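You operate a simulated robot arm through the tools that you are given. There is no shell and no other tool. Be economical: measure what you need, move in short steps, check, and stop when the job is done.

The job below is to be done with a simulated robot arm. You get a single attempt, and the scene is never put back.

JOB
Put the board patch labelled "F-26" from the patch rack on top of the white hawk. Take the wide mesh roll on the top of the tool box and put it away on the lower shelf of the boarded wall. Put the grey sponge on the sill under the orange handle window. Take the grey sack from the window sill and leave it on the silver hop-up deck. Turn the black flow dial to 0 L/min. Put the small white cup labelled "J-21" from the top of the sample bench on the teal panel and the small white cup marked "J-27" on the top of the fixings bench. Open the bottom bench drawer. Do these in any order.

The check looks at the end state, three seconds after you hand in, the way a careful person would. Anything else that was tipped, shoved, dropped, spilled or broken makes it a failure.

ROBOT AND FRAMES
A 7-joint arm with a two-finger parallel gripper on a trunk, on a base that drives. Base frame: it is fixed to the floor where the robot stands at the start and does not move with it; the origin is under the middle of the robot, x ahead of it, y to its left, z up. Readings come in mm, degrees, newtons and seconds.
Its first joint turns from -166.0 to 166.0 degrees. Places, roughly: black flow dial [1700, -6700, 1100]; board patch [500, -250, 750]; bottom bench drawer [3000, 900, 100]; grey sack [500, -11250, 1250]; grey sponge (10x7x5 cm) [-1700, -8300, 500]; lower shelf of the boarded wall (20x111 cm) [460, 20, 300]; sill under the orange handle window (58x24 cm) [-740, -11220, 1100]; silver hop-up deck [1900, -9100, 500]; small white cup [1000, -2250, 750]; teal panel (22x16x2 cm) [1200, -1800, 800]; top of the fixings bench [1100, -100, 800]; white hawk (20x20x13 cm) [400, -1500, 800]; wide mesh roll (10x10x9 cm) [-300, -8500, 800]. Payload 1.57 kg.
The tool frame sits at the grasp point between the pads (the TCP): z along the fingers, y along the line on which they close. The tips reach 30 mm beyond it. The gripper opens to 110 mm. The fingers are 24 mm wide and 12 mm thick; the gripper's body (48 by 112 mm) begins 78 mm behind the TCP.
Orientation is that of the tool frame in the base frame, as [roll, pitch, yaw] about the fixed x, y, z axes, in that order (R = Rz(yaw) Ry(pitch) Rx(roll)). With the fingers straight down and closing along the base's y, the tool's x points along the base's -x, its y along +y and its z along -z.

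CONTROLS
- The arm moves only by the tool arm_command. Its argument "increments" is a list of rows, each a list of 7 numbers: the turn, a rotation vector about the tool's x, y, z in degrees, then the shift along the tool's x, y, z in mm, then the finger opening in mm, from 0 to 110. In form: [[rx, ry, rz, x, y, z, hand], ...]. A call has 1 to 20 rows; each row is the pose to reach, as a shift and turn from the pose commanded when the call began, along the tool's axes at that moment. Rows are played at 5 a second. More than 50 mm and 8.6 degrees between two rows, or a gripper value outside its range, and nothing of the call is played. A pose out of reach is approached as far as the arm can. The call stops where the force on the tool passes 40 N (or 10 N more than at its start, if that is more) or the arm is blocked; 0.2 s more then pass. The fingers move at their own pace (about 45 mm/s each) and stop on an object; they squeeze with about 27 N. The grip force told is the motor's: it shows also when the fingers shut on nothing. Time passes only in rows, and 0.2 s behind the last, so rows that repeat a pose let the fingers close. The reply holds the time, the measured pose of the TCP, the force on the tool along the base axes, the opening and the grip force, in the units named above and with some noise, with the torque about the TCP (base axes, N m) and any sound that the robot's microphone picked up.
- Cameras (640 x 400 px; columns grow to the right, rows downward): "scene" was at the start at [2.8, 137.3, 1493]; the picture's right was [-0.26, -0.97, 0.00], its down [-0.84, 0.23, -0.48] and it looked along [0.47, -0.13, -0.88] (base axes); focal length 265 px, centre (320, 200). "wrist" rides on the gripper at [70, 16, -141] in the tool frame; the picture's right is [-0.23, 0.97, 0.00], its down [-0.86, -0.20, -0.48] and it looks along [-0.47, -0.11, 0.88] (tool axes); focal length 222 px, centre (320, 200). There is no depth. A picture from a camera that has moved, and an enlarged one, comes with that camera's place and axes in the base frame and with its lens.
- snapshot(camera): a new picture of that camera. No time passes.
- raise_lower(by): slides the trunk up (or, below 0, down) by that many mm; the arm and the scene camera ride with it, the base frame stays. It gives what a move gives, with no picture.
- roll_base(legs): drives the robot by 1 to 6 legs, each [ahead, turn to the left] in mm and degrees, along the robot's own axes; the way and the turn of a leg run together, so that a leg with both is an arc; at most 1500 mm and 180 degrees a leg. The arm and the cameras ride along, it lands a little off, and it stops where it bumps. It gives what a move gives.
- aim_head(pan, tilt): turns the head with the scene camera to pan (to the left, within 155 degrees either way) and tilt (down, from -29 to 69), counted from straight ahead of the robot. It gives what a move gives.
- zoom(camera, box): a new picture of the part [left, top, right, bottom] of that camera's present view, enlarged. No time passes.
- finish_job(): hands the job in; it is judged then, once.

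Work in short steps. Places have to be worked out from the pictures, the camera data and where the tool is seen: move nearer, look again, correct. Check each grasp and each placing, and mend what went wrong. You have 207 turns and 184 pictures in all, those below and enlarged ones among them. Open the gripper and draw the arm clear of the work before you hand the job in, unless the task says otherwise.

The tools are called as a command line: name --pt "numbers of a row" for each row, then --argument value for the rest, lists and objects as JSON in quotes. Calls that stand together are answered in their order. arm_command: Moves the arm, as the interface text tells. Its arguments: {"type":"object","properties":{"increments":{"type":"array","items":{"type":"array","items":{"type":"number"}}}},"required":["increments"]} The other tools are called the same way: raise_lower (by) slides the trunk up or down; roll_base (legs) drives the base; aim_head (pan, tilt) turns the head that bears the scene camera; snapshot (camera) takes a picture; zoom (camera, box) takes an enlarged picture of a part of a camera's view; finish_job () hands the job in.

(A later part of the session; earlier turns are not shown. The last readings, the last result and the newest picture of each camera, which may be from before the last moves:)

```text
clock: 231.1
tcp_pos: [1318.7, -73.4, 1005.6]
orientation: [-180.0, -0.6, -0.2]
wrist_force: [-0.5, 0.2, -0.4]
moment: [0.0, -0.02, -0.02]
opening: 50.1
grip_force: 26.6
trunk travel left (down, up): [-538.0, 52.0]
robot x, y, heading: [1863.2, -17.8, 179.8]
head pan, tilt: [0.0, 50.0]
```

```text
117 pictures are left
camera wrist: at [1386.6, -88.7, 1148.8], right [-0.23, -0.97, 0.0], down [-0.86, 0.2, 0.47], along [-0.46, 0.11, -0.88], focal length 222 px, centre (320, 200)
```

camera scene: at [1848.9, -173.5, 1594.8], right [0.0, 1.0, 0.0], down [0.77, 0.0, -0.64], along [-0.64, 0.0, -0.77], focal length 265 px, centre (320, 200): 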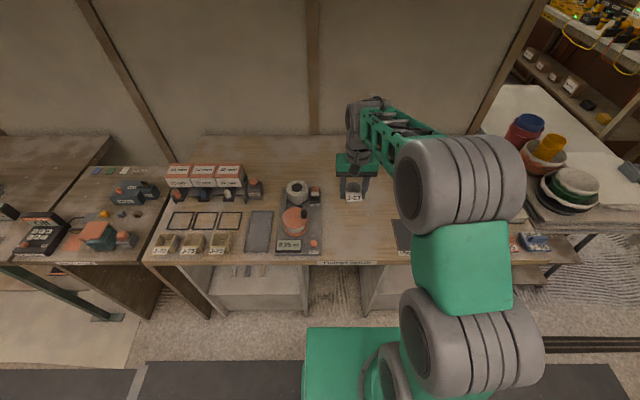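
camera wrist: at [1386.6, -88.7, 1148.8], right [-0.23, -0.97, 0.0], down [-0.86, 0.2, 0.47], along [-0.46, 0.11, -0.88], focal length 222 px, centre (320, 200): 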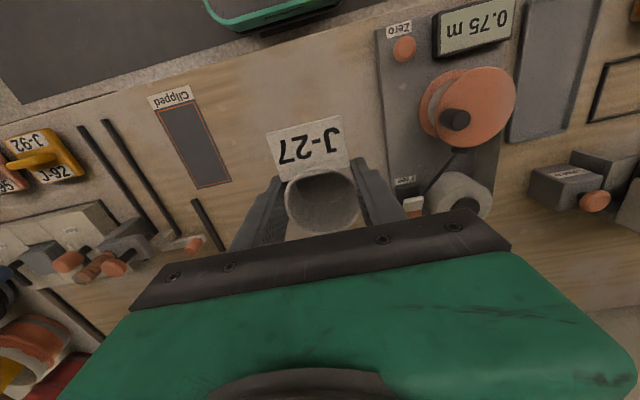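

The spot straight below (between the wire unit and the clip strip) is free. I lower directly.

arm_command --pt "0 0 0 0 2 45 20" --pt "0 0 0 0 2 90 20" --pt "0 0 0 0 2 130 20" --pt "0 0 0 0 2 155 20"

arm_command --pt "0 0 0 0 0 2.5 20" --pt "0 0 0 0 0 5 20" --pt "0 0 0 0 0 7.5 20" --pt "0 0 0 0 0 10 20"

zoom --camera "scene" --box '[250, 140, 450, 265]'

```text
clock: 232.1
tcp_pos: [1317.7, -75.1, 850.3]
orientation: [180.0, -0.6, -0.3]
wrist_force: [0.2, -0.6, -0.1]
moment: [-0.02, -0.02, -0.02]
opening: 50.2
grip_force: 27.3
trunk travel left (down, up): [-538.0, 52.0]
robot x, y, heading: [1870.4, -20.4, 180.0]
head pan, tilt: [0.0, 50.0]
```

```text
clock: 233.1
tcp_pos: [1318.7, -75.0, 841.1]
orientation: [180.0, -0.5, -0.2]
wrist_force: [0.0, 0.1, -0.1]
moment: [-0.03, 0.0, -0.01]
opening: 50.3
grip_force: 26.8
trunk travel left (down, up): [-538.0, 52.0]
robot x, y, heading: [1869.6, -17.8, 179.8]
head pan, tilt: [0.0, 50.0]
```

```text
3.20 times, centred on (350, 202) of scene
camera zoom: at [1848.9, -173.5, 1594.8], right [0.0, 1.0, 0.0], down [0.77, 0.0, -0.64], along [-0.64, 0.0, -0.77], focal length 847 px, centre (224, 192)
```

zoom: 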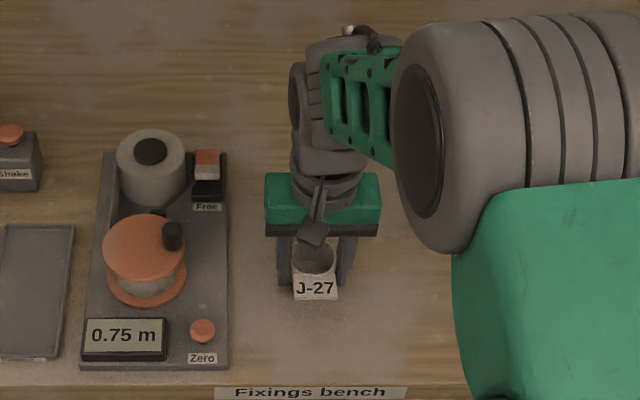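

Confirmed "Fixings bench". I continue down in small steps.

arm_command --pt "0 0 0 0 0 2 20" --pt "0 0 0 0 0 4 20" --pt "0 0 0 0 0 6 20"

arm_command --pt "0 0 0 0 0 1.5 20" --pt "0 0 0 0 0 3 20"

```text
clock: 233.9
tcp_pos: [1320.0, -75.3, 835.1]
orientation: [179.9, -0.6, -0.2]
wrist_force: [0.2, 1.1, 0.9]
moment: [0.0, -0.05, -0.03]
opening: 50.1
grip_force: 26.9
trunk travel left (down, up): [-538.0, 52.0]
robot x, y, heading: [1865.7, -20.4, 179.7]
head pan, tilt: [0.0, 50.0]
```

```text
clock: 234.5
tcp_pos: [1319.3, -75.1, 834.4]
orientation: [180.0, -0.4, -0.2]
wrist_force: [3.8, 0.3, 20.6]
moment: [-0.02, -0.06, -0.01]
opening: 50.3
grip_force: 27.0
trunk travel left (down, up): [-538.0, 52.0]
robot x, y, heading: [1866.7, -18.2, 179.9]
head pan, tilt: [0.0, 50.0]
```

Contact. I ease up 2 mm, open and rise.

arm_command --pt "0 0 0 0 0 -2 20" --pt "0 0 0 0 0 -2 50" --pt "0 0 0 0 0 -2 85" --pt "0 0 0 0 0 -2 85" --pt "0 0 0 0 0 -40 85" --pt "0 0 0 0 0 -85 85" --pt "0 0 0 0 0 -130 85" --pt "0 0 0 0 0 -170 85"

zoom --camera "scene" --box '[250, 140, 450, 265]'

aim_head --pan -140 --tilt 35

snapshot --camera "scene"

```text
clock: 236.3
tcp_pos: [1318.4, -75.5, 1003.2]
orientation: [-180.0, -0.7, -0.2]
wrist_force: [-0.2, 0.1, 0.6]
moment: [0.01, 0.0, -0.08]
opening: 84.8
grip_force: 0.0
trunk travel left (down, up): [-538.0, 52.0]
robot x, y, heading: [1868.7, -17.7, 179.7]
head pan, tilt: [0.0, 50.0]
```

```text
3.20 times, centred on (350, 202) of scene
camera zoom: at [1849.3, -173.4, 1594.7], right [0.0, 1.0, 0.0], down [0.77, 0.0, -0.64], along [-0.64, 0.0, -0.77], focal length 847 px, centre (224, 192)
```

zoom: 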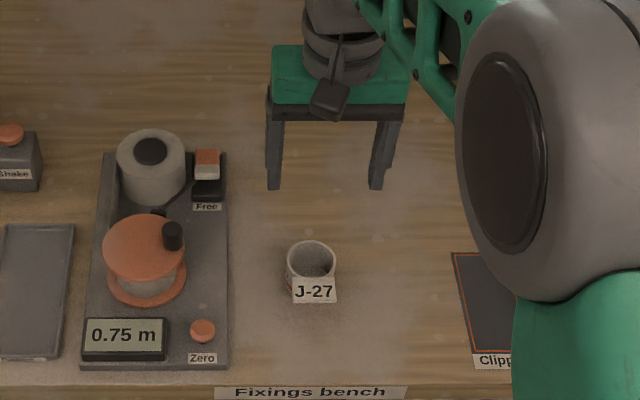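

```text
clock: 238.5
tcp_pos: [1318.3, -76.4, 1001.5]
orientation: [-179.9, -0.6, -0.3]
wrist_force: [-0.4, -0.2, -0.5]
moment: [0.01, 0.0, -0.01]
opening: 85.0
grip_force: 0.1
trunk travel left (down, up): [-538.0, 52.0]
robot x, y, heading: [1864.4, -19.3, 179.7]
head pan, tilt: [-140.0, 35.0]
```

```text
114 pictures are left
camera scene: at [1993.6, -117.2, 1616.5], right [0.64, -0.77, 0.0], down [-0.44, -0.37, -0.82], along [0.63, 0.53, -0.57], focal length 265 px, centre (320, 200)
```

scene: 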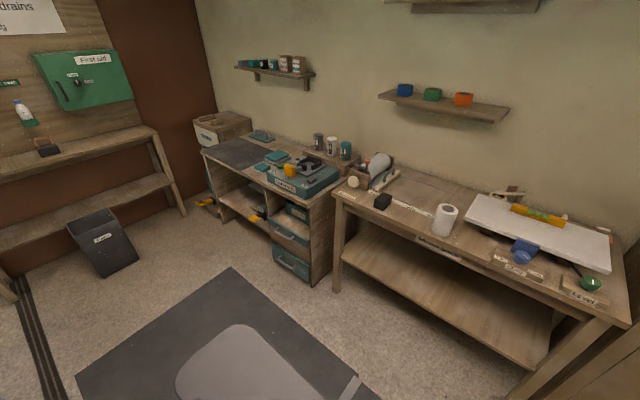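

J-27 is placed. The bench drawers (teal) are to the right; I zoom in on them.

zoom --camera "scene" --box '[180, 150, 380, 300]'

```text
2.67 times, centred on (280, 225) of scene
camera zoom: at [1993.6, -117.2, 1616.5], right [0.64, -0.77, 0.0], down [-0.44, -0.37, -0.82], along [0.63, 0.53, -0.57], focal length 706 px, centre (427, 133)
```

zoom: 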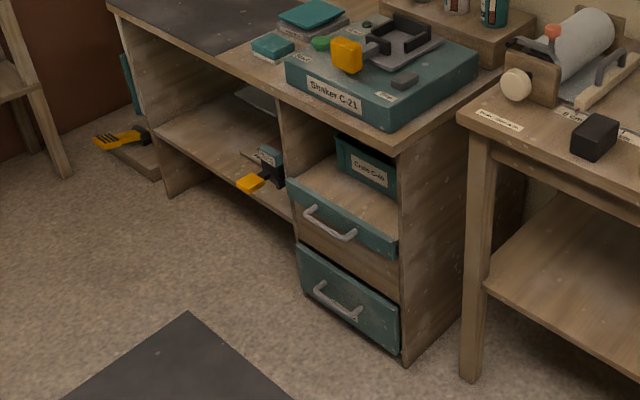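

Only two drawers; the bottom one's bar handle is at about [2860,935,120]. I back off and drive to face it.

roll_base --legs '[[-280, 0], [0, -90], [955, 0], [0, -90]]'

raise_lower --by -300

aim_head --pan 0 --tilt 50

snapshot --camera "scene"

```text
clock: 252.7
tcp_pos: [2707.4, 991.6, 1002.4]
orientation: [-180.0, -0.5, 179.3]
wrist_force: [-0.7, -0.7, -0.3]
moment: [0.0, -0.02, 0.0]
opening: 84.9
grip_force: 0.0
trunk travel left (down, up): [-538.0, 52.0]
robot x, y, heading: [2157.9, 940.8, -1.0]
head pan, tilt: [-140.0, 35.0]
```

```text
clock: 255.7
tcp_pos: [2707.3, 990.8, 701.5]
orientation: [180.0, -0.6, 179.2]
wrist_force: [0.3, 0.0, 0.7]
moment: [0.02, 0.01, -0.03]
opening: 85.2
grip_force: 0.0
trunk travel left (down, up): [-238.0, 352.0]
robot x, y, heading: [2157.2, 940.6, -0.7]
head pan, tilt: [-140.0, 35.0]
```

```text
clock: 258.0
tcp_pos: [2708.2, 992.4, 702.5]
orientation: [180.0, -0.7, 179.2]
wrist_force: [-0.4, 0.3, -0.1]
moment: [-0.01, 0.0, -0.01]
opening: 85.1
grip_force: 0.0
trunk travel left (down, up): [-238.0, 352.0]
robot x, y, heading: [2156.7, 940.5, -1.0]
head pan, tilt: [0.0, 50.0]
```

```text
112 pictures are left
camera scene: at [2177.1, 1094.7, 1294.8], right [-0.01, -1.0, 0.0], down [-0.77, 0.01, -0.64], along [0.64, -0.01, -0.77], focal length 265 px, centre (320, 200)
```

scene: 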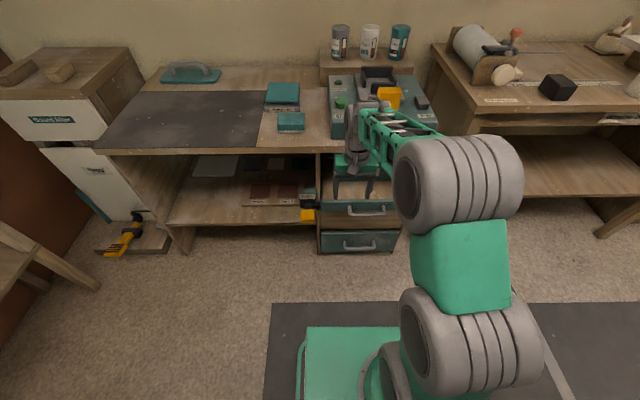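

Handle is around [2835,885,140]. I lower the trunk and turn the tool to point forward and 40° down, with fingers closing in the vertical plane, then look.

raise_lower --by -230

arm_command --pt "-3.25 -3.25 6.98 5 -9 0 85" --pt "-6.5 -6.5 13.97 10 -18 0 85" --pt "-9.75 -9.75 20.95 15 -27 0 85" --pt "-13 -13 27.93 20 -36 0 85" --pt "-16.25 -16.25 34.9 25 -45 0 85" --pt "-19.5 -19.5 41.9 30 -54 0 85" --pt "-22.75 -22.75 48.9 35 -63 0 85" --pt "-26 -26 55.9 40 -72 0 85" --pt "-29.25 -29.25 62.85 45 -81 10 85" --pt "-32.5 -32.5 69.8 50 -90 20 85" --pt "-35.75 -35.75 76.8 55 -95 40 85" --pt "-39 -39 83.8 60 -100 60 85"

snapshot --camera "wrist"

snapshot --camera "scene"

```text
clock: 260.4
tcp_pos: [2706.9, 991.6, 473.6]
orientation: [-179.9, -0.6, 179.3]
wrist_force: [0.2, -0.3, 0.3]
moment: [0.0, 0.0, -0.02]
opening: 85.0
grip_force: 0.2
trunk travel left (down, up): [-8.0, 582.0]
robot x, y, heading: [2160.3, 942.1, -1.1]
head pan, tilt: [0.0, 50.0]
```

```text
clock: 263.0
tcp_pos: [2646.3, 892.4, 413.8]
orientation: [130.6, -0.1, 89.0]
wrist_force: [0.3, 0.1, 0.2]
moment: [-0.01, 0.0, 0.03]
opening: 84.8
grip_force: 0.1
trunk travel left (down, up): [-8.0, 582.0]
robot x, y, heading: [2157.9, 940.4, -0.6]
head pan, tilt: [0.0, 50.0]
```

```text
111 pictures are left
camera wrist: at [2550.8, 964.1, 519.0], right [0.63, -0.24, 0.74], down [-0.51, -0.85, 0.16], along [0.59, -0.48, -0.65], focal length 222 px, centre (320, 200)
```

wrist: 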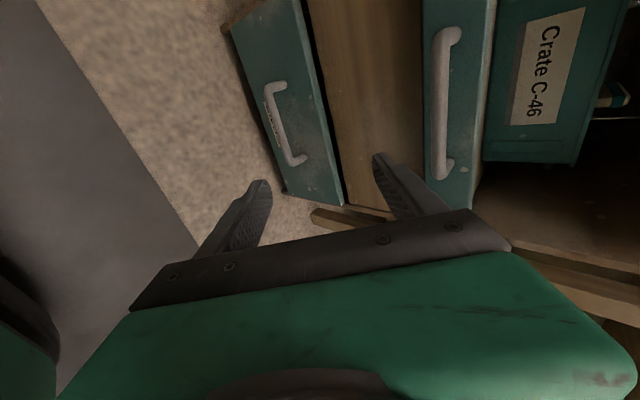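

```text
110 pictures are left
camera scene: at [2177.0, 1094.7, 1064.8], right [-0.01, -1.0, 0.0], down [-0.77, 0.01, -0.64], along [0.64, -0.01, -0.77], focal length 265 px, centre (320, 200)
```

scene: 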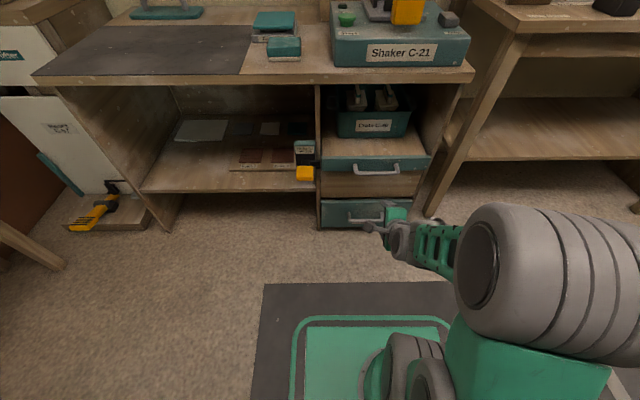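

Handle is visible; estimate [2828,897,168]. I move to a standoff ~75 mm short of it along the tool axis and look again.

arm_command --pt "0 0 0 1 -14 44 70" --pt "0 0 0 2 -28 88 70" --pt "0 0 0 3 -42 132 70" --pt "0 0 0 4 -56 176 70" --pt "0 0 0 5 -71 223 70"

snapshot --camera "wrist"

zoom --camera "scene" --box '[280, 140, 480, 265]'

```text
clock: 264.2
tcp_pos: [2769.1, 895.2, 214.0]
orientation: [130.6, 0.1, 89.1]
wrist_force: [-0.1, -0.1, 0.4]
moment: [-0.02, 0.03, 0.01]
opening: 70.0
grip_force: 0.0
trunk travel left (down, up): [-8.0, 582.0]
robot x, y, heading: [2160.9, 935.8, -0.8]
head pan, tilt: [0.0, 50.0]
```

```text
109 pictures are left
camera wrist: at [2673.1, 967.4, 319.7], right [0.63, -0.24, 0.74], down [-0.51, -0.85, 0.16], along [0.59, -0.47, -0.65], focal length 222 px, centre (320, 200)
```

wrist: 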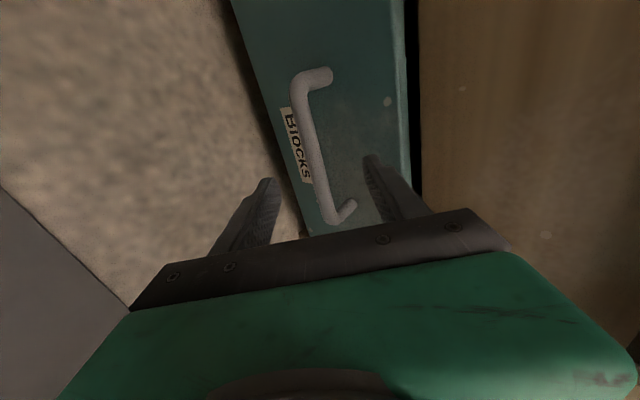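

```text
3.20 times, centred on (380, 202) of scene
camera zoom: at [2176.8, 1094.7, 1064.8], right [-0.01, -1.0, 0.0], down [-0.77, 0.01, -0.64], along [0.64, -0.01, -0.77], focal length 847 px, centre (128, 192)
```

zoom: 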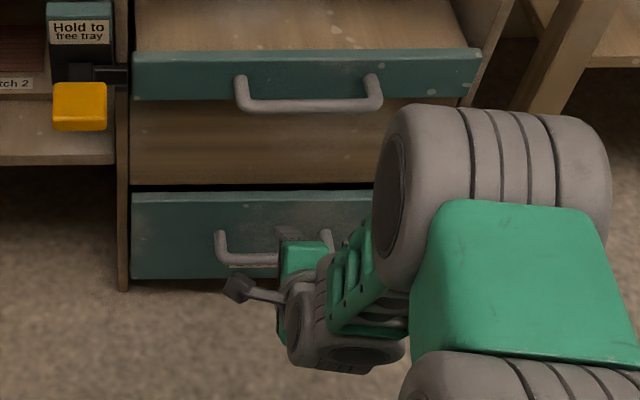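

The bar is still ~120 mm along the tool axis, nearly on line. I advance 75 mm and re-check.

arm_command --pt "0 0 0 0 -2 40 60" --pt "0 0 0 0 -5 75 60"

snapshot --camera "wrist"

zoom --camera "scene" --box '[280, 140, 480, 265]'

```text
clock: 264.7
tcp_pos: [2804.8, 894.9, 177.0]
orientation: [130.4, -0.2, 89.0]
wrist_force: [-36.4, 1.1, 33.9]
moment: [0.23, -2.1, 0.34]
opening: 61.2
grip_force: 0.3
trunk travel left (down, up): [-8.0, 582.0]
robot x, y, heading: [2160.8, 941.6, -0.6]
head pan, tilt: [0.0, 50.0]
stopped in row 2: the force on the tool passed its limit (the readings are from after the stop); the commanded pose is now the measured one
```

```text
107 pictures are left
camera wrist: at [2709.9, 966.7, 282.0], right [0.63, -0.24, 0.74], down [-0.51, -0.85, 0.15], along [0.59, -0.47, -0.65], focal length 222 px, centre (320, 200)
```

wrist: 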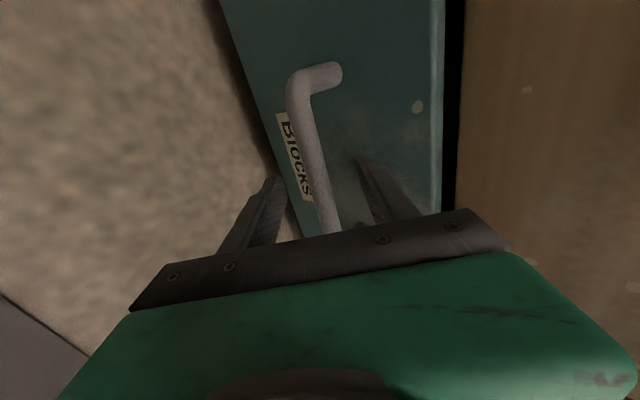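

```text
3.20 times, centred on (380, 202) of scene
camera zoom: at [2174.0, 1094.8, 1065.5], right [-0.01, -1.0, 0.0], down [-0.76, 0.01, -0.64], along [0.64, -0.01, -0.76], focal length 847 px, centre (128, 192)
```

zoom: 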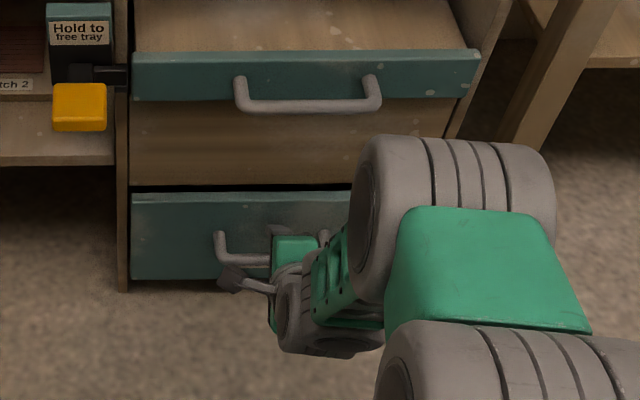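

The upper finger touched the drawer face (x≈2852), so the bar stands only ~20 mm off it near [2832,895,152]. I back up and level the tool to ~12° down for a horizontal grip.

arm_command --pt "0 0 0 0 0 -30 50" --pt "-7 0 0 0 -8 -35 50" --pt "-14 0 0 0 -16 -35 50" --pt "-21 0 0 0 -24 -28 50" --pt "-28 0 0 0 -30 -20 50" --pt "-28 0 0 0 -30 -20 50"

snapshot --camera "wrist"

zoom --camera "scene" --box '[280, 140, 480, 265]'

```text
clock: 266.1
tcp_pos: [2771.9, 894.7, 165.4]
orientation: [102.6, -0.3, 89.1]
wrist_force: [-0.5, 0.5, -0.7]
moment: [0.0, -0.02, 0.0]
opening: 50.0
grip_force: 0.1
trunk travel left (down, up): [-8.0, 582.0]
robot x, y, heading: [2161.5, 941.1, -1.0]
head pan, tilt: [0.0, 50.0]
```

```text
105 pictures are left
camera wrist: at [2638.7, 967.6, 212.3], right [0.21, -0.23, 0.95], down [-0.52, -0.85, -0.09], along [0.83, -0.48, -0.3], focal length 222 px, centre (320, 200)
```

wrist: 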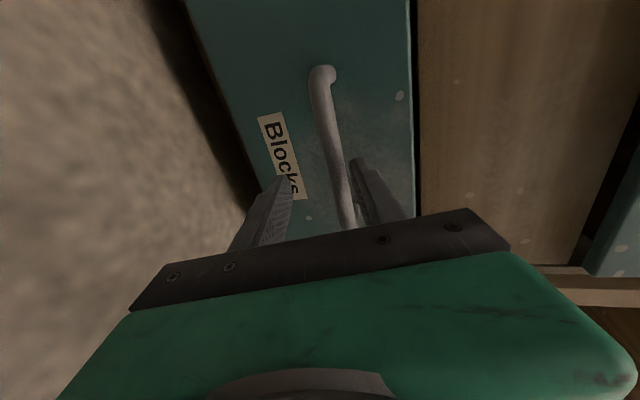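

```text
3.20 times, centred on (380, 202) of scene
camera zoom: at [2177.0, 1094.7, 1064.8], right [-0.01, -1.0, 0.0], down [-0.77, 0.01, -0.64], along [0.64, -0.01, -0.77], focal length 847 px, centre (128, 192)
```

zoom: 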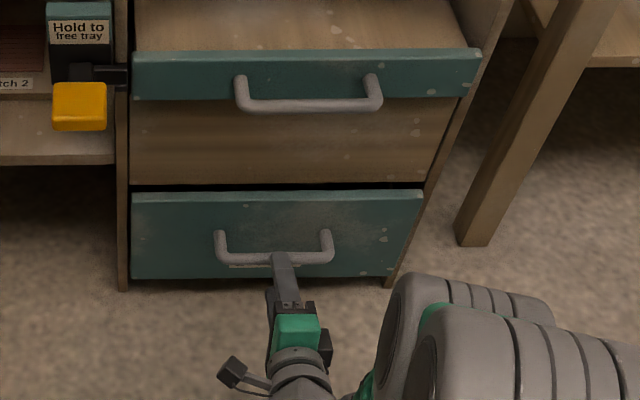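

Combining views, the bar is at ≈[2813,890,172]: 16 mm above the tool axis and 38 mm ahead. I shift up, advance 30 mm and close.

arm_command --pt "0 0 0 0 17 0 55" --pt "0 0 0 0 17 15 55" --pt "0 0 0 0 17 31 55" --pt "0 0 0 0 17 31 55"

snapshot --camera "wrist"

```text
clock: 267.1
tcp_pos: [2804.6, 894.5, 174.2]
orientation: [102.7, -0.2, 89.1]
wrist_force: [-0.4, -0.3, 0.1]
moment: [0.0, -0.01, -0.01]
opening: 55.3
grip_force: 0.1
trunk travel left (down, up): [-8.0, 582.0]
robot x, y, heading: [2157.3, 940.6, -1.1]
head pan, tilt: [0.0, 50.0]
```

```text
103 pictures are left
camera wrist: at [2672.5, 967.2, 221.8], right [0.21, -0.23, 0.95], down [-0.52, -0.85, -0.09], along [0.83, -0.48, -0.3], focal length 222 px, centre (320, 200)
```

wrist: 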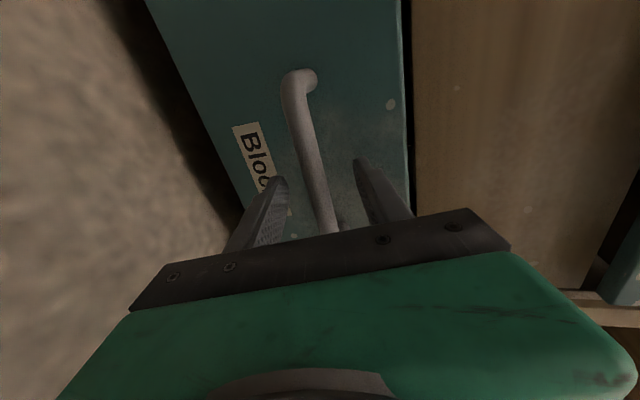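

Bar is between the fingers. I close on it and pull back by 60 mm to test.

arm_command --pt "0 0 0 0 0 2 20" --pt "0 0 0 0 0 2 0" --pt "0 0 0 0 0 2 0" --pt "0 0 0 0 0 2 0" --pt "0 0 0 0 0 2 0"

arm_command --pt "0 0 0 0 -3 -15 0" --pt "0 0 0 0 -7 -30 0" --pt "0 0 0 0 -10 -45 0" --pt "0 0 0 0 -13 -60 0"

zoom --camera "scene" --box '[280, 140, 480, 265]'

```text
clock: 268.3
tcp_pos: [2805.8, 894.1, 171.5]
orientation: [102.9, -0.1, 89.1]
wrist_force: [-1.8, 0.1, -10.6]
moment: [-0.4, 0.13, 0.07]
opening: 15.7
grip_force: 30.9
trunk travel left (down, up): [-8.0, 582.0]
robot x, y, heading: [2154.5, 939.5, -0.7]
head pan, tilt: [0.0, 50.0]
```

```text
clock: 269.3
tcp_pos: [2745.7, 895.0, 171.3]
orientation: [102.9, 0.0, 89.0]
wrist_force: [0.7, -13.6, -29.0]
moment: [-0.37, 0.2, -0.77]
opening: 15.7
grip_force: 31.2
trunk travel left (down, up): [-8.0, 582.0]
robot x, y, heading: [2159.0, 942.4, -1.1]
head pan, tilt: [0.0, 50.0]
```

```text
3.20 times, centred on (380, 202) of scene
camera zoom: at [2179.0, 1094.4, 1064.5], right [-0.02, -1.0, 0.0], down [-0.77, 0.01, -0.64], along [0.64, -0.01, -0.77], focal length 847 px, centre (128, 192)
```

zoom: 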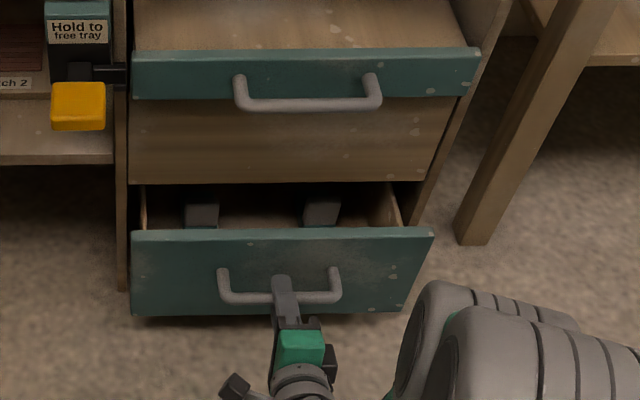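

The drawer slides. I keep pulling, relieving the side load slightly.

arm_command --pt "0 0 0 -1 -5 -15 0" --pt "0 0 0 -2 -10 -35 0" --pt "0 0 0 -2 -14 -55 0" --pt "0 0 0 -2 -19 -75 0" --pt "0 0 0 -2 -23 -95 0" --pt "0 0 0 -2 -28 -115 0"

arm_command --pt "0 0 0 0 -5 -20 0" --pt "0 0 0 0 -9 -40 0" --pt "0 0 0 0 -14 -60 0" --pt "0 0 0 0 -18 -80 0" --pt "0 0 0 0 -22 -100 0"

snapshot --camera "scene"

```text
clock: 269.8
tcp_pos: [2728.5, 895.9, 171.4]
orientation: [102.9, 1.0, 89.8]
wrist_force: [-4.6, -2.2, -50.6]
moment: [0.52, 0.36, -0.94]
opening: 16.0
grip_force: 31.0
trunk travel left (down, up): [-8.0, 582.0]
robot x, y, heading: [2162.8, 937.1, -1.0]
head pan, tilt: [0.0, 50.0]
stopped in row 2: the force on the tool passed its limit (the readings are from after the stop); the commanded pose is now the measured one
```

```text
clock: 270.1
tcp_pos: [2728.9, 895.9, 171.1]
orientation: [103.1, 1.6, 90.2]
wrist_force: [-3.5, -3.7, -39.8]
moment: [0.79, 0.33, 0.17]
opening: 16.0
grip_force: 31.5
trunk travel left (down, up): [-8.0, 582.0]
robot x, y, heading: [2155.5, 938.5, -0.9]
head pan, tilt: [0.0, 50.0]
stopped in row 1: the force on the tool passed its limit (the readings are from after the stop); the commanded pose is now the measured one
```

```text
101 pictures are left
camera scene: at [2178.8, 1094.7, 1064.8], right [-0.02, -1.0, 0.0], down [-0.77, 0.01, -0.64], along [0.64, -0.01, -0.77], focal length 265 px, centre (320, 200)
```

scene: 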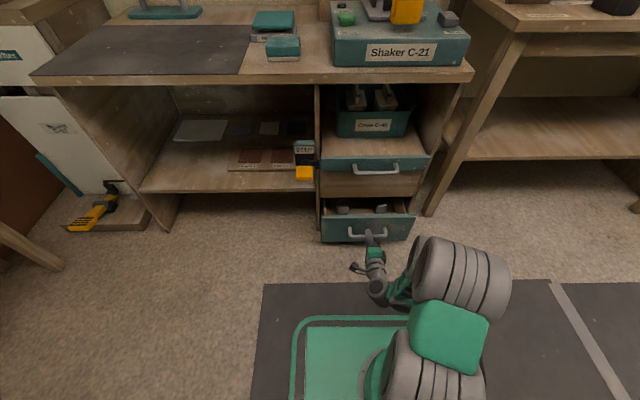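

A large vertical load built up (-50 N). I release the bar to relax, check the pose, and re-grip centred.

arm_command --pt "0 0 0 0 0 0 40" --pt "0 0 0 0 0 0 40" --pt "0 0 0 0 0 0 40"

snapshot --camera "wrist"

```text
clock: 270.9
tcp_pos: [2730.2, 895.1, 175.9]
orientation: [102.5, 1.5, 89.9]
wrist_force: [1.0, -0.1, 0.0]
moment: [-0.01, 0.01, 0.02]
opening: 40.1
grip_force: 0.0
trunk travel left (down, up): [-8.0, 582.0]
robot x, y, heading: [2160.6, 941.1, -0.8]
head pan, tilt: [0.0, 50.0]
```

```text
100 pictures are left
camera wrist: at [2595.7, 966.6, 221.0], right [0.21, -0.2, 0.96], down [-0.51, -0.86, -0.07], along [0.83, -0.47, -0.28], focal length 222 px, centre (320, 200)
```

wrist: 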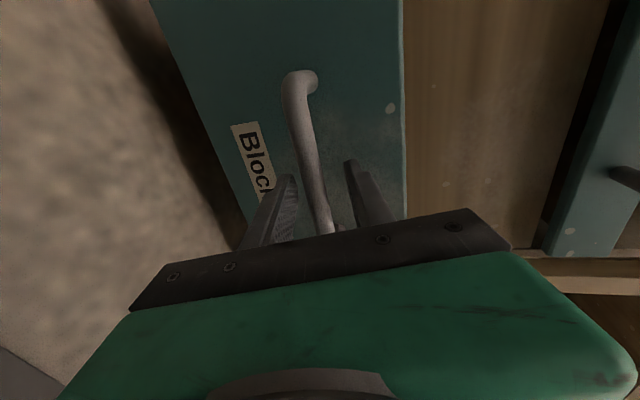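

Relaxed, the TCP sits 4-5 mm above the bar. I shift down 5 mm, close, and check the load.

arm_command --pt "0 0 0 0 -5 2 40" --pt "0 0 0 0 -5 2 10" --pt "0 0 0 0 -5 2 0" --pt "0 0 0 0 -5 2 0" --pt "0 0 0 0 -5 2 0"

arm_command --pt "0 0 0 0 -4.4 -20 0" --pt "0 0 0 0 -8.8 -39 0" --pt "0 0 0 0 -13.2 -59 0"

```text
clock: 272.1
tcp_pos: [2731.2, 896.3, 171.4]
orientation: [102.3, 1.2, 89.9]
wrist_force: [1.3, 4.9, 38.9]
moment: [0.85, -0.39, 0.32]
opening: 16.1
grip_force: 31.6
trunk travel left (down, up): [-8.0, 582.0]
robot x, y, heading: [2157.9, 941.7, -0.6]
head pan, tilt: [0.0, 50.0]
```

```text
clock: 272.4
tcp_pos: [2732.0, 895.6, 171.4]
orientation: [102.3, 3.3, 91.2]
wrist_force: [1.2, -2.9, -29.5]
moment: [0.91, 0.16, 0.73]
opening: 16.9
grip_force: 32.5
trunk travel left (down, up): [-8.0, 582.0]
robot x, y, heading: [2157.4, 941.2, -1.1]
head pan, tilt: [0.0, 50.0]
stopped in row 1: the force on the tool passed its limit (the readings are from after the stop); the commanded pose is now the measured one
```

The tool is not moving back although x-load is nil: the wrist is probably at the base plate. I pull instead by driving the base back.

roll_base --legs '[[-100, 0]]'

snapshot --camera "scene"

```text
clock: 273.4
tcp_pos: [2679.2, 894.3, 172.1]
orientation: [102.5, 3.5, 91.3]
wrist_force: [-1.1, -0.4, -10.6]
moment: [0.71, 0.09, -0.54]
opening: 17.1
grip_force: 32.0
trunk travel left (down, up): [-8.0, 582.0]
robot x, y, heading: [2102.7, 942.8, -0.9]
head pan, tilt: [0.0, 50.0]
stopped in leg 1: the force on the tool passed its limit (the readings are from after the stop); the commanded pose is now the measured one
```

```text
99 pictures are left
camera scene: at [2125.9, 1095.9, 1064.8], right [-0.02, -1.0, 0.0], down [-0.77, 0.01, -0.64], along [0.64, -0.01, -0.77], focal length 265 px, centre (320, 200)
```

scene: 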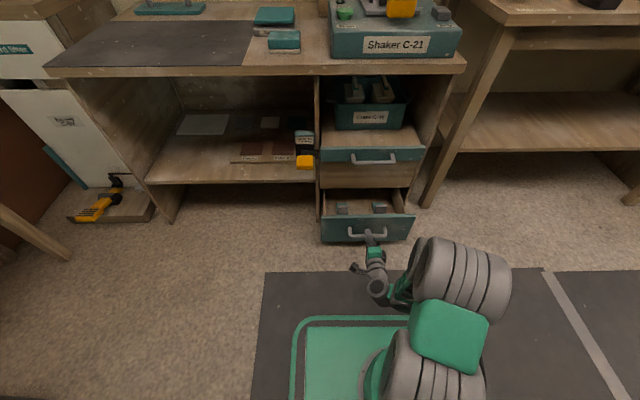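

That worked (drawer open ~125 mm). I continue in short reverse drives.

roll_base --legs '[[-60, 0]]'

roll_base --legs '[[-60, 0]]'

snapshot --camera "scene"

```text
clock: 274.4
tcp_pos: [2619.7, 895.1, 172.5]
orientation: [102.5, 3.6, 91.2]
wrist_force: [0.9, -11.1, -27.7]
moment: [0.78, 0.21, -0.25]
opening: 17.1
grip_force: 32.0
trunk travel left (down, up): [-8.0, 582.0]
robot x, y, heading: [2047.5, 941.2, -1.3]
head pan, tilt: [0.0, 50.0]
```

```text
clock: 275.4
tcp_pos: [2559.7, 895.1, 172.0]
orientation: [102.6, 3.7, 91.0]
wrist_force: [-1.0, -13.5, -14.9]
moment: [0.75, 0.09, -0.27]
opening: 17.4
grip_force: 32.3
trunk travel left (down, up): [-8.0, 582.0]
robot x, y, heading: [1988.1, 944.8, -1.4]
head pan, tilt: [0.0, 50.0]
```

```text
98 pictures are left
camera scene: at [2006.4, 1097.8, 1064.8], right [-0.02, -1.0, 0.0], down [-0.77, 0.01, -0.64], along [0.64, -0.01, -0.77], focal length 265 px, centre (320, 200)
```

scene: 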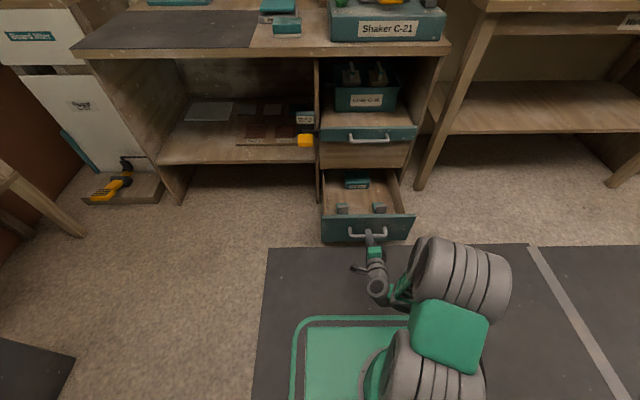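

Open ~245 mm; I pull further until it stops.

roll_base --legs '[[-50, 0]]'

roll_base --legs '[[-50, 0]]'

snapshot --camera "scene"

```text
clock: 276.3
tcp_pos: [2511.1, 894.9, 171.8]
orientation: [102.6, 3.8, 91.0]
wrist_force: [0.6, -8.4, -14.3]
moment: [0.73, 0.07, -0.52]
opening: 17.2
grip_force: 32.7
trunk travel left (down, up): [-8.0, 582.0]
robot x, y, heading: [1940.0, 945.5, -1.2]
head pan, tilt: [0.0, 50.0]
```

```text
clock: 277.2
tcp_pos: [2460.6, 894.8, 172.4]
orientation: [102.4, 3.8, 90.7]
wrist_force: [0.9, -10.7, -9.5]
moment: [0.74, 0.15, -0.49]
opening: 17.3
grip_force: 32.2
trunk travel left (down, up): [-8.0, 582.0]
robot x, y, heading: [1890.9, 943.4, -1.3]
head pan, tilt: [0.0, 50.0]
```

```text
97 pictures are left
camera scene: at [1907.5, 1099.7, 1064.8], right [-0.02, -1.0, 0.0], down [-0.77, 0.02, -0.64], along [0.64, -0.01, -0.77], focal length 265 px, centre (320, 200)
```

scene: 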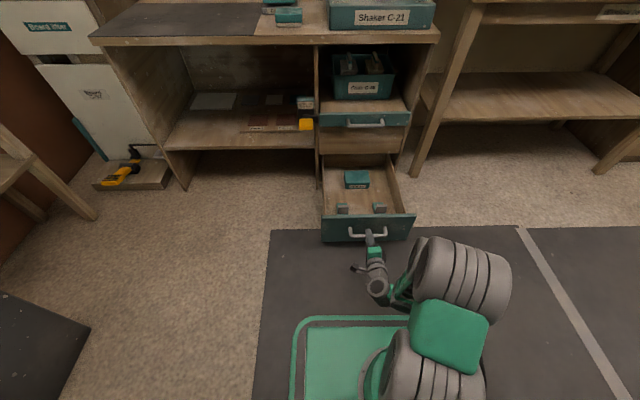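

It is open ~345 mm — plenty. I release and back straight off.

arm_command --pt "0 0 0 0 0 0 30" --pt "0 0 0 0 0 0 60" --pt "0 0 0 0 0 0 60"

roll_base --legs '[[-150, 0]]'

raise_lower --by 400

snapshot --camera "scene"

```text
clock: 278.0
tcp_pos: [2460.4, 894.9, 172.1]
orientation: [102.3, 3.8, 90.8]
wrist_force: [0.2, 0.5, 0.7]
moment: [-0.04, 0.01, -0.03]
opening: 60.1
grip_force: 0.1
trunk travel left (down, up): [-8.0, 582.0]
robot x, y, heading: [1888.6, 946.5, -1.4]
head pan, tilt: [0.0, 50.0]
```

```text
clock: 279.4
tcp_pos: [2310.5, 899.0, 172.4]
orientation: [102.4, 3.9, 90.9]
wrist_force: [-0.5, -0.3, -0.6]
moment: [0.0, 0.0, -0.02]
opening: 60.2
grip_force: 0.2
trunk travel left (down, up): [-8.0, 582.0]
robot x, y, heading: [1737.6, 946.2, -1.4]
head pan, tilt: [0.0, 50.0]
```

```text
clock: 283.2
tcp_pos: [2310.4, 897.3, 571.6]
orientation: [102.4, 3.9, 90.9]
wrist_force: [0.1, -0.3, -0.7]
moment: [0.03, 0.02, -0.01]
opening: 59.9
grip_force: 0.0
trunk travel left (down, up): [-408.0, 182.0]
robot x, y, heading: [1741.9, 947.1, -1.6]
head pan, tilt: [0.0, 50.0]
```

```text
96 pictures are left
camera scene: at [1757.6, 1102.8, 1464.7], right [-0.02, -1.0, 0.0], down [-0.77, 0.02, -0.64], along [0.64, -0.01, -0.77], focal length 265 px, centre (320, 200)
```

scene: 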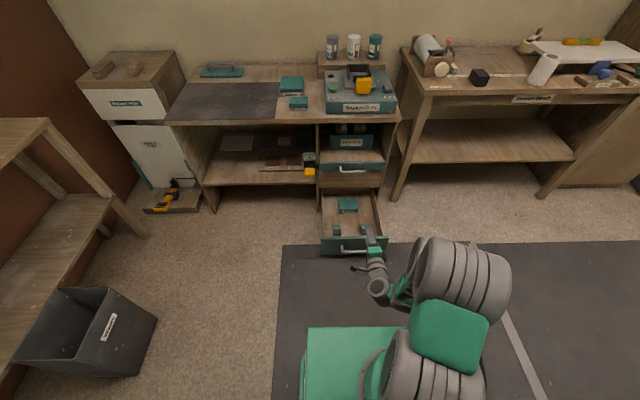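

Drawer is open and undisturbed. I bring the tool back to pointing down, then drive south.

arm_command --pt "7.8 0 0 0 0 -10 60" --pt "15.6 0 0 0 0 -20 60" --pt "23.4 0 0 0 0 -30 60" --pt "31.2 0 0 0 0 -40 60" --pt "39 0 0 0 0 -50 60" --pt "46.8 0 0 0 0 -60 60" --pt "54.6 0 0 0 0 -70 60" --pt "62.4 0 0 0 0 -80 60" --pt "70.2 0 0 0 0 -90 60" --pt "77.6 0 0 0 0 -100 60"

arm_command --pt "0 3.9 0 0 0 0 60"

arm_command --pt "0 0 -8 0 0 0 60" --pt "0 0 -16 0 0 0 60" --pt "0 0 -24 0 0 0 60" --pt "0 0 -32 0 0 0 60" --pt "0 0 -40 0 0 0 60" --pt "0 0 -48 0 0 0 60" --pt "0 0 -56 0 0 0 60" --pt "0 0 -64 0 0 0 60" --pt "0 0 -72 0 0 0 60" --pt "0 0 -80 0 0 0 60" --pt "0 0 -87.6 0 0 0 60"

raise_lower --by 180

roll_base --legs '[[0, -87.5], [1400, 0], [1350, 0], [1340, 0], [0, -90], [1500, 0]]'

```text
clock: 285.4
tcp_pos: [2212.4, 898.2, 593.1]
orientation: [-179.7, 3.9, 90.8]
wrist_force: [0.5, 0.1, -0.5]
moment: [0.05, 0.01, -0.01]
opening: 60.0
grip_force: 0.0
trunk travel left (down, up): [-408.0, 182.0]
robot x, y, heading: [1736.0, 946.6, -1.3]
head pan, tilt: [0.0, 50.0]
```

```text
clock: 285.8
tcp_pos: [2213.3, 899.3, 593.4]
orientation: [-179.9, -0.1, 90.7]
wrist_force: [-0.4, 0.9, 0.3]
moment: [-0.05, 0.02, 0.02]
opening: 60.0
grip_force: 0.2
trunk travel left (down, up): [-408.0, 182.0]
robot x, y, heading: [1738.0, 949.3, -1.2]
head pan, tilt: [0.0, 50.0]
```

```text
clock: 288.2
tcp_pos: [2212.8, 898.3, 593.0]
orientation: [-179.9, -0.1, 178.6]
wrist_force: [-1.1, 0.3, -0.6]
moment: [0.0, 0.02, -0.03]
opening: 60.3
grip_force: 0.0
trunk travel left (down, up): [-408.0, 182.0]
robot x, y, heading: [1736.7, 952.0, -1.5]
head pan, tilt: [0.0, 50.0]
```

```text
clock: 290.2
tcp_pos: [2212.6, 898.1, 772.6]
orientation: [180.0, -0.1, 178.5]
wrist_force: [-0.6, -0.1, -0.3]
moment: [0.01, 0.02, -0.01]
opening: 60.1
grip_force: 0.0
trunk travel left (down, up): [-588.0, 2.0]
robot x, y, heading: [1738.4, 947.3, -1.3]
head pan, tilt: [0.0, 50.0]
```

```text
clock: 324.4
tcp_pos: [-199.1, -3102.2, 773.5]
orientation: [-180.0, -0.1, -0.4]
wrist_force: [0.7, -0.2, -0.5]
moment: [0.0, 0.0, 0.01]
opening: 60.3
grip_force: 0.1
trunk travel left (down, up): [-588.0, 2.0]
robot x, y, heading: [279.8, -3141.3, 179.9]
head pan, tilt: [0.0, 50.0]
```

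Now I turn south along the main room and look ahead for the dial.

roll_base --legs '[[200, 0], [0, 90], [1300, 0], [1000, 0]]'

aim_head --pan 45 --tilt 15

snapshot --camera "scene"

aim_head --pan -20 --tilt 20

snapshot --camera "scene"

```text
clock: 340.8
tcp_pos: [39.2, -5915.2, 772.3]
orientation: [180.0, -0.1, 89.7]
wrist_force: [-0.2, 0.6, -0.1]
moment: [0.01, 0.01, 0.02]
opening: 59.9
grip_force: 0.0
trunk travel left (down, up): [-588.0, 2.0]
robot x, y, heading: [78.0, -5440.4, -90.2]
head pan, tilt: [0.0, 50.0]
```

```text
clock: 341.9
tcp_pos: [40.6, -5916.5, 773.5]
orientation: [180.0, -0.1, 89.6]
wrist_force: [0.5, -0.1, 0.4]
moment: [-0.01, -0.03, -0.04]
opening: 60.0
grip_force: 0.1
trunk travel left (down, up): [-588.0, 2.0]
robot x, y, heading: [78.6, -5439.7, -90.2]
head pan, tilt: [45.0, 15.0]
```

```text
95 pictures are left
camera scene: at [299.3, -5445.1, 1698.4], right [-0.71, -0.71, 0.0], down [-0.18, 0.18, -0.97], along [0.68, -0.68, -0.26], focal length 265 px, centre (320, 200)
```

scene: 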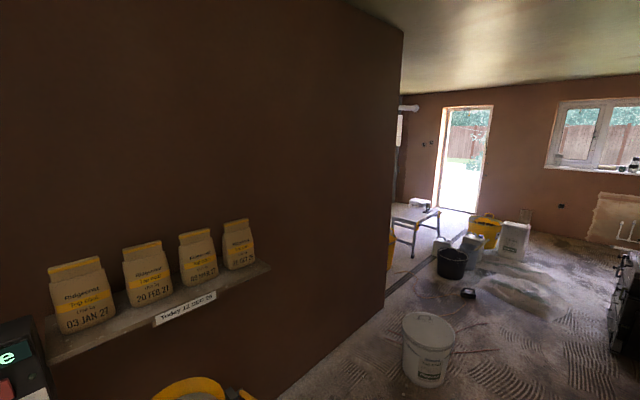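

```text
clock: 343.2
tcp_pos: [40.8, -5916.1, 773.3]
orientation: [-180.0, -0.2, 89.7]
wrist_force: [0.7, 0.1, 0.1]
moment: [-0.01, -0.05, -0.03]
opening: 60.1
grip_force: 0.1
trunk travel left (down, up): [-588.0, 2.0]
robot x, y, heading: [81.1, -5437.3, -90.1]
head pan, tilt: [-20.0, 20.0]
```

```text
94 pictures are left
camera scene: at [201.6, -5466.6, 1690.4], right [-0.94, 0.34, 0.0], down [0.12, 0.32, -0.94], along [-0.32, -0.88, -0.34], focal length 265 px, centre (320, 200)
```

scene: 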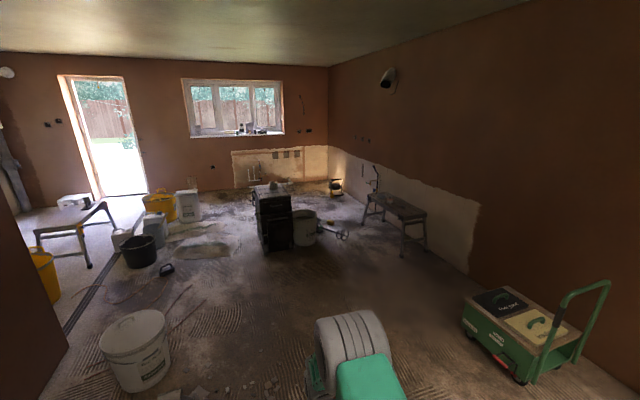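

The dial must be behind this left wall. I drive further and look left.

roll_base --legs '[[1450, 0], [900, 0]]'

aim_head --pan 95 --tilt 25

snapshot --camera "scene"

aim_head --pan 30 --tilt 25

snapshot --camera "scene"

```text
clock: 354.8
tcp_pos: [56.5, -8267.0, 772.3]
orientation: [-180.0, 0.0, 90.3]
wrist_force: [-0.3, 0.2, -0.1]
moment: [0.01, 0.0, 0.0]
opening: 60.0
grip_force: 0.0
trunk travel left (down, up): [-588.0, 2.0]
robot x, y, heading: [89.9, -7789.7, -89.3]
head pan, tilt: [-20.0, 20.0]
```

```text
clock: 356.7
tcp_pos: [56.2, -8266.9, 773.5]
orientation: [180.0, -0.2, 90.2]
wrist_force: [0.3, -0.8, -0.3]
moment: [0.0, -0.02, 0.02]
opening: 60.0
grip_force: 0.1
trunk travel left (down, up): [-588.0, 2.0]
robot x, y, heading: [89.0, -7788.6, -89.5]
head pan, tilt: [95.0, 25.0]
```

```text
93 pictures are left
camera scene: at [335.6, -7719.2, 1682.3], right [0.1, -1.0, 0.0], down [-0.42, -0.04, -0.91], along [0.9, 0.09, -0.42], focal length 265 px, centre (320, 200)
```

scene: 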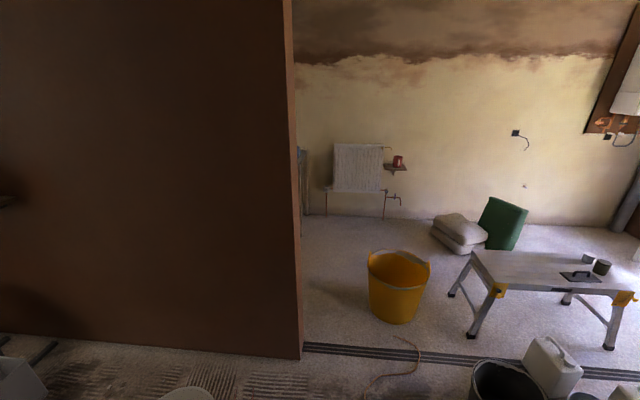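

```text
clock: 358.1
tcp_pos: [56.4, -8266.0, 774.3]
orientation: [-180.0, -0.2, 90.2]
wrist_force: [-0.2, 0.4, 0.6]
moment: [-0.01, 0.0, -0.03]
opening: 59.9
grip_force: 0.1
trunk travel left (down, up): [-588.0, 2.0]
robot x, y, heading: [92.0, -7788.9, -89.6]
head pan, tilt: [30.0, 25.0]
```

```text
92 pictures are left
camera scene: at [290.9, -7807.4, 1682.3], right [-0.86, -0.51, 0.0], down [-0.22, 0.36, -0.91], along [0.46, -0.78, -0.42], focal length 265 px, centre (320, 200)
```

scene: 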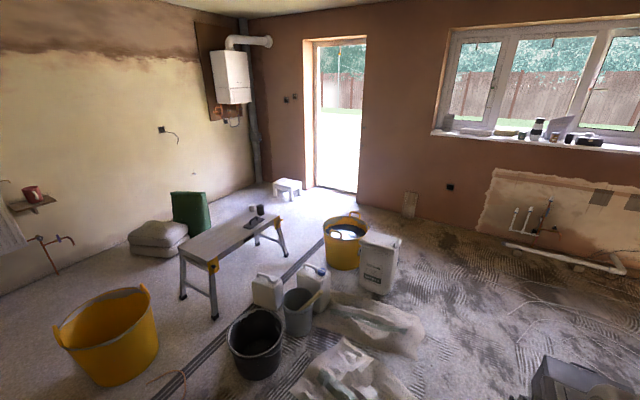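

The room behind the wall is entered past its end at [1464,-7491]. I turn toward it, drive up to the opening, and look around the corner.

roll_base --legs '[[0, 89.5], [1150, 0]]'

aim_head --pan 50 --tilt 25

snapshot --camera "scene"

aim_head --pan -20 --tilt 40

snapshot --camera "scene"

```text
clock: 367.8
tcp_pos: [1721.7, -7813.6, 773.0]
orientation: [180.0, -0.1, -179.6]
wrist_force: [-0.8, -0.3, -0.2]
moment: [0.0, -0.01, -0.02]
opening: 60.3
grip_force: 0.0
trunk travel left (down, up): [-588.0, 2.0]
robot x, y, heading: [1245.3, -7776.0, 0.7]
head pan, tilt: [30.0, 25.0]
```

```text
clock: 368.6
tcp_pos: [1721.6, -7814.7, 773.3]
orientation: [-179.9, -0.1, -179.6]
wrist_force: [1.5, 0.2, 0.1]
moment: [-0.01, -0.01, -0.01]
opening: 59.7
grip_force: 0.1
trunk travel left (down, up): [-588.0, 2.0]
robot x, y, heading: [1240.8, -7779.9, 0.6]
head pan, tilt: [50.0, 25.0]
```

```text
91 pictures are left
camera scene: at [1240.6, -7554.5, 1682.3], right [0.77, -0.64, 0.0], down [-0.27, -0.33, -0.91], along [0.58, 0.7, -0.42], focal length 265 px, centre (320, 200)
```

scene: 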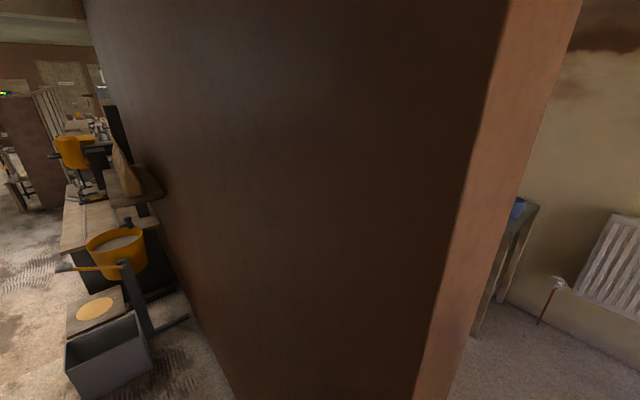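

```text
clock: 370.0
tcp_pos: [1722.3, -7814.7, 773.5]
orientation: [179.9, -0.2, -179.7]
wrist_force: [1.2, -0.5, -0.2]
moment: [-0.02, -0.02, 0.0]
opening: 59.8
grip_force: 0.1
trunk travel left (down, up): [-588.0, 2.0]
robot x, y, heading: [1246.5, -7776.2, 0.6]
head pan, tilt: [-20.0, 40.0]
```

```text
90 pictures are left
camera scene: at [1262.3, -7653.9, 1659.0], right [-0.33, -0.94, 0.0], down [-0.61, 0.21, -0.77], along [0.72, -0.25, -0.64], focal length 265 px, centre (320, 200)
```

scene: 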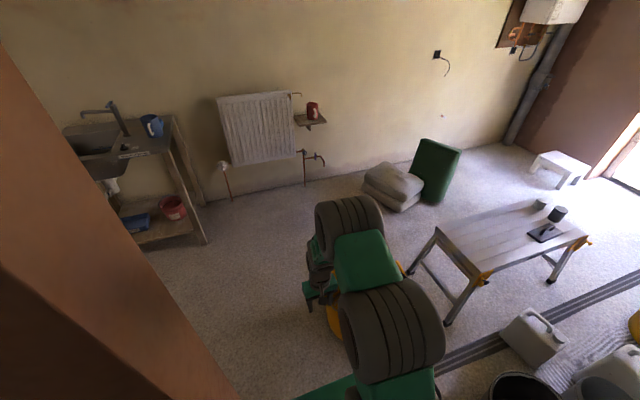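

The tub narrows this entrance too much; I'll come round via the door side later. I reverse and look at the lanes to the south.

roll_base --legs '[[-1200, 0], [0, -91]]'

aim_head --pan 0 --tilt 32

snapshot --camera "scene"

aim_head --pan -50 --tilt 28

snapshot --camera "scene"

```text
clock: 380.0
tcp_pos: [-0.9, -8269.5, 772.4]
orientation: [180.0, -0.2, 89.3]
wrist_force: [-0.5, 0.6, 0.5]
moment: [-0.04, 0.02, -0.03]
opening: 59.8
grip_force: 0.1
trunk travel left (down, up): [-588.0, 2.0]
robot x, y, heading: [42.5, -7791.9, -90.6]
head pan, tilt: [-20.0, 40.0]
```

```text
clock: 380.8
tcp_pos: [-0.3, -8270.1, 773.6]
orientation: [-180.0, -0.2, 89.3]
wrist_force: [-0.3, 0.3, 0.6]
moment: [0.02, 0.0, 0.0]
opening: 60.2
grip_force: 0.0
trunk travel left (down, up): [-588.0, 2.0]
robot x, y, heading: [43.2, -7794.0, -90.4]
head pan, tilt: [0.0, 32.0]
```

```text
89 pictures are left
camera scene: at [195.9, -7824.2, 1671.1], right [-1.0, 0.01, 0.0], down [0.0, 0.53, -0.85], along [-0.01, -0.85, -0.53], focal length 265 px, centre (320, 200)
```

scene: 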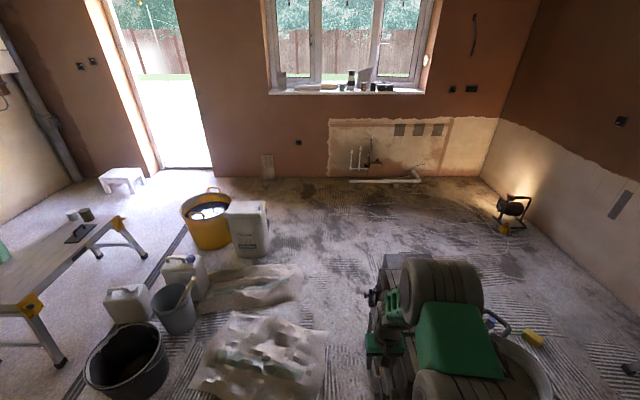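

```text
clock: 382.0
tcp_pos: [-1.1, -8270.2, 774.1]
orientation: [179.9, -0.1, 89.3]
wrist_force: [0.3, 0.4, 0.0]
moment: [0.03, 0.03, -0.03]
opening: 59.9
grip_force: 0.1
trunk travel left (down, up): [-588.0, 2.0]
robot x, y, heading: [40.6, -7795.5, -90.3]
head pan, tilt: [-50.0, 28.0]
```

```text
88 pictures are left
camera scene: at [126.3, -7792.9, 1677.5], right [-0.64, 0.77, 0.0], down [0.36, 0.3, -0.88], along [-0.68, -0.56, -0.47], focal length 265 px, centre (320, 200)
```

scene: 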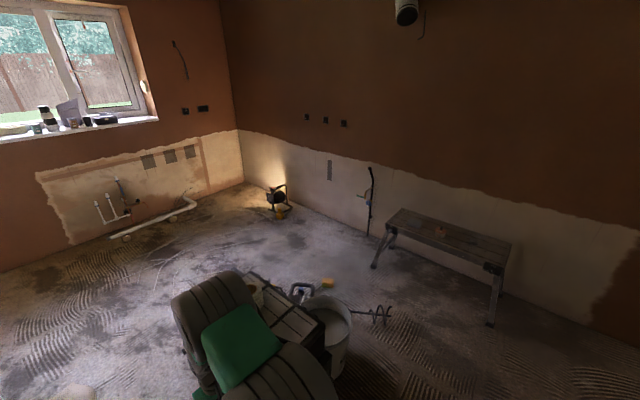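

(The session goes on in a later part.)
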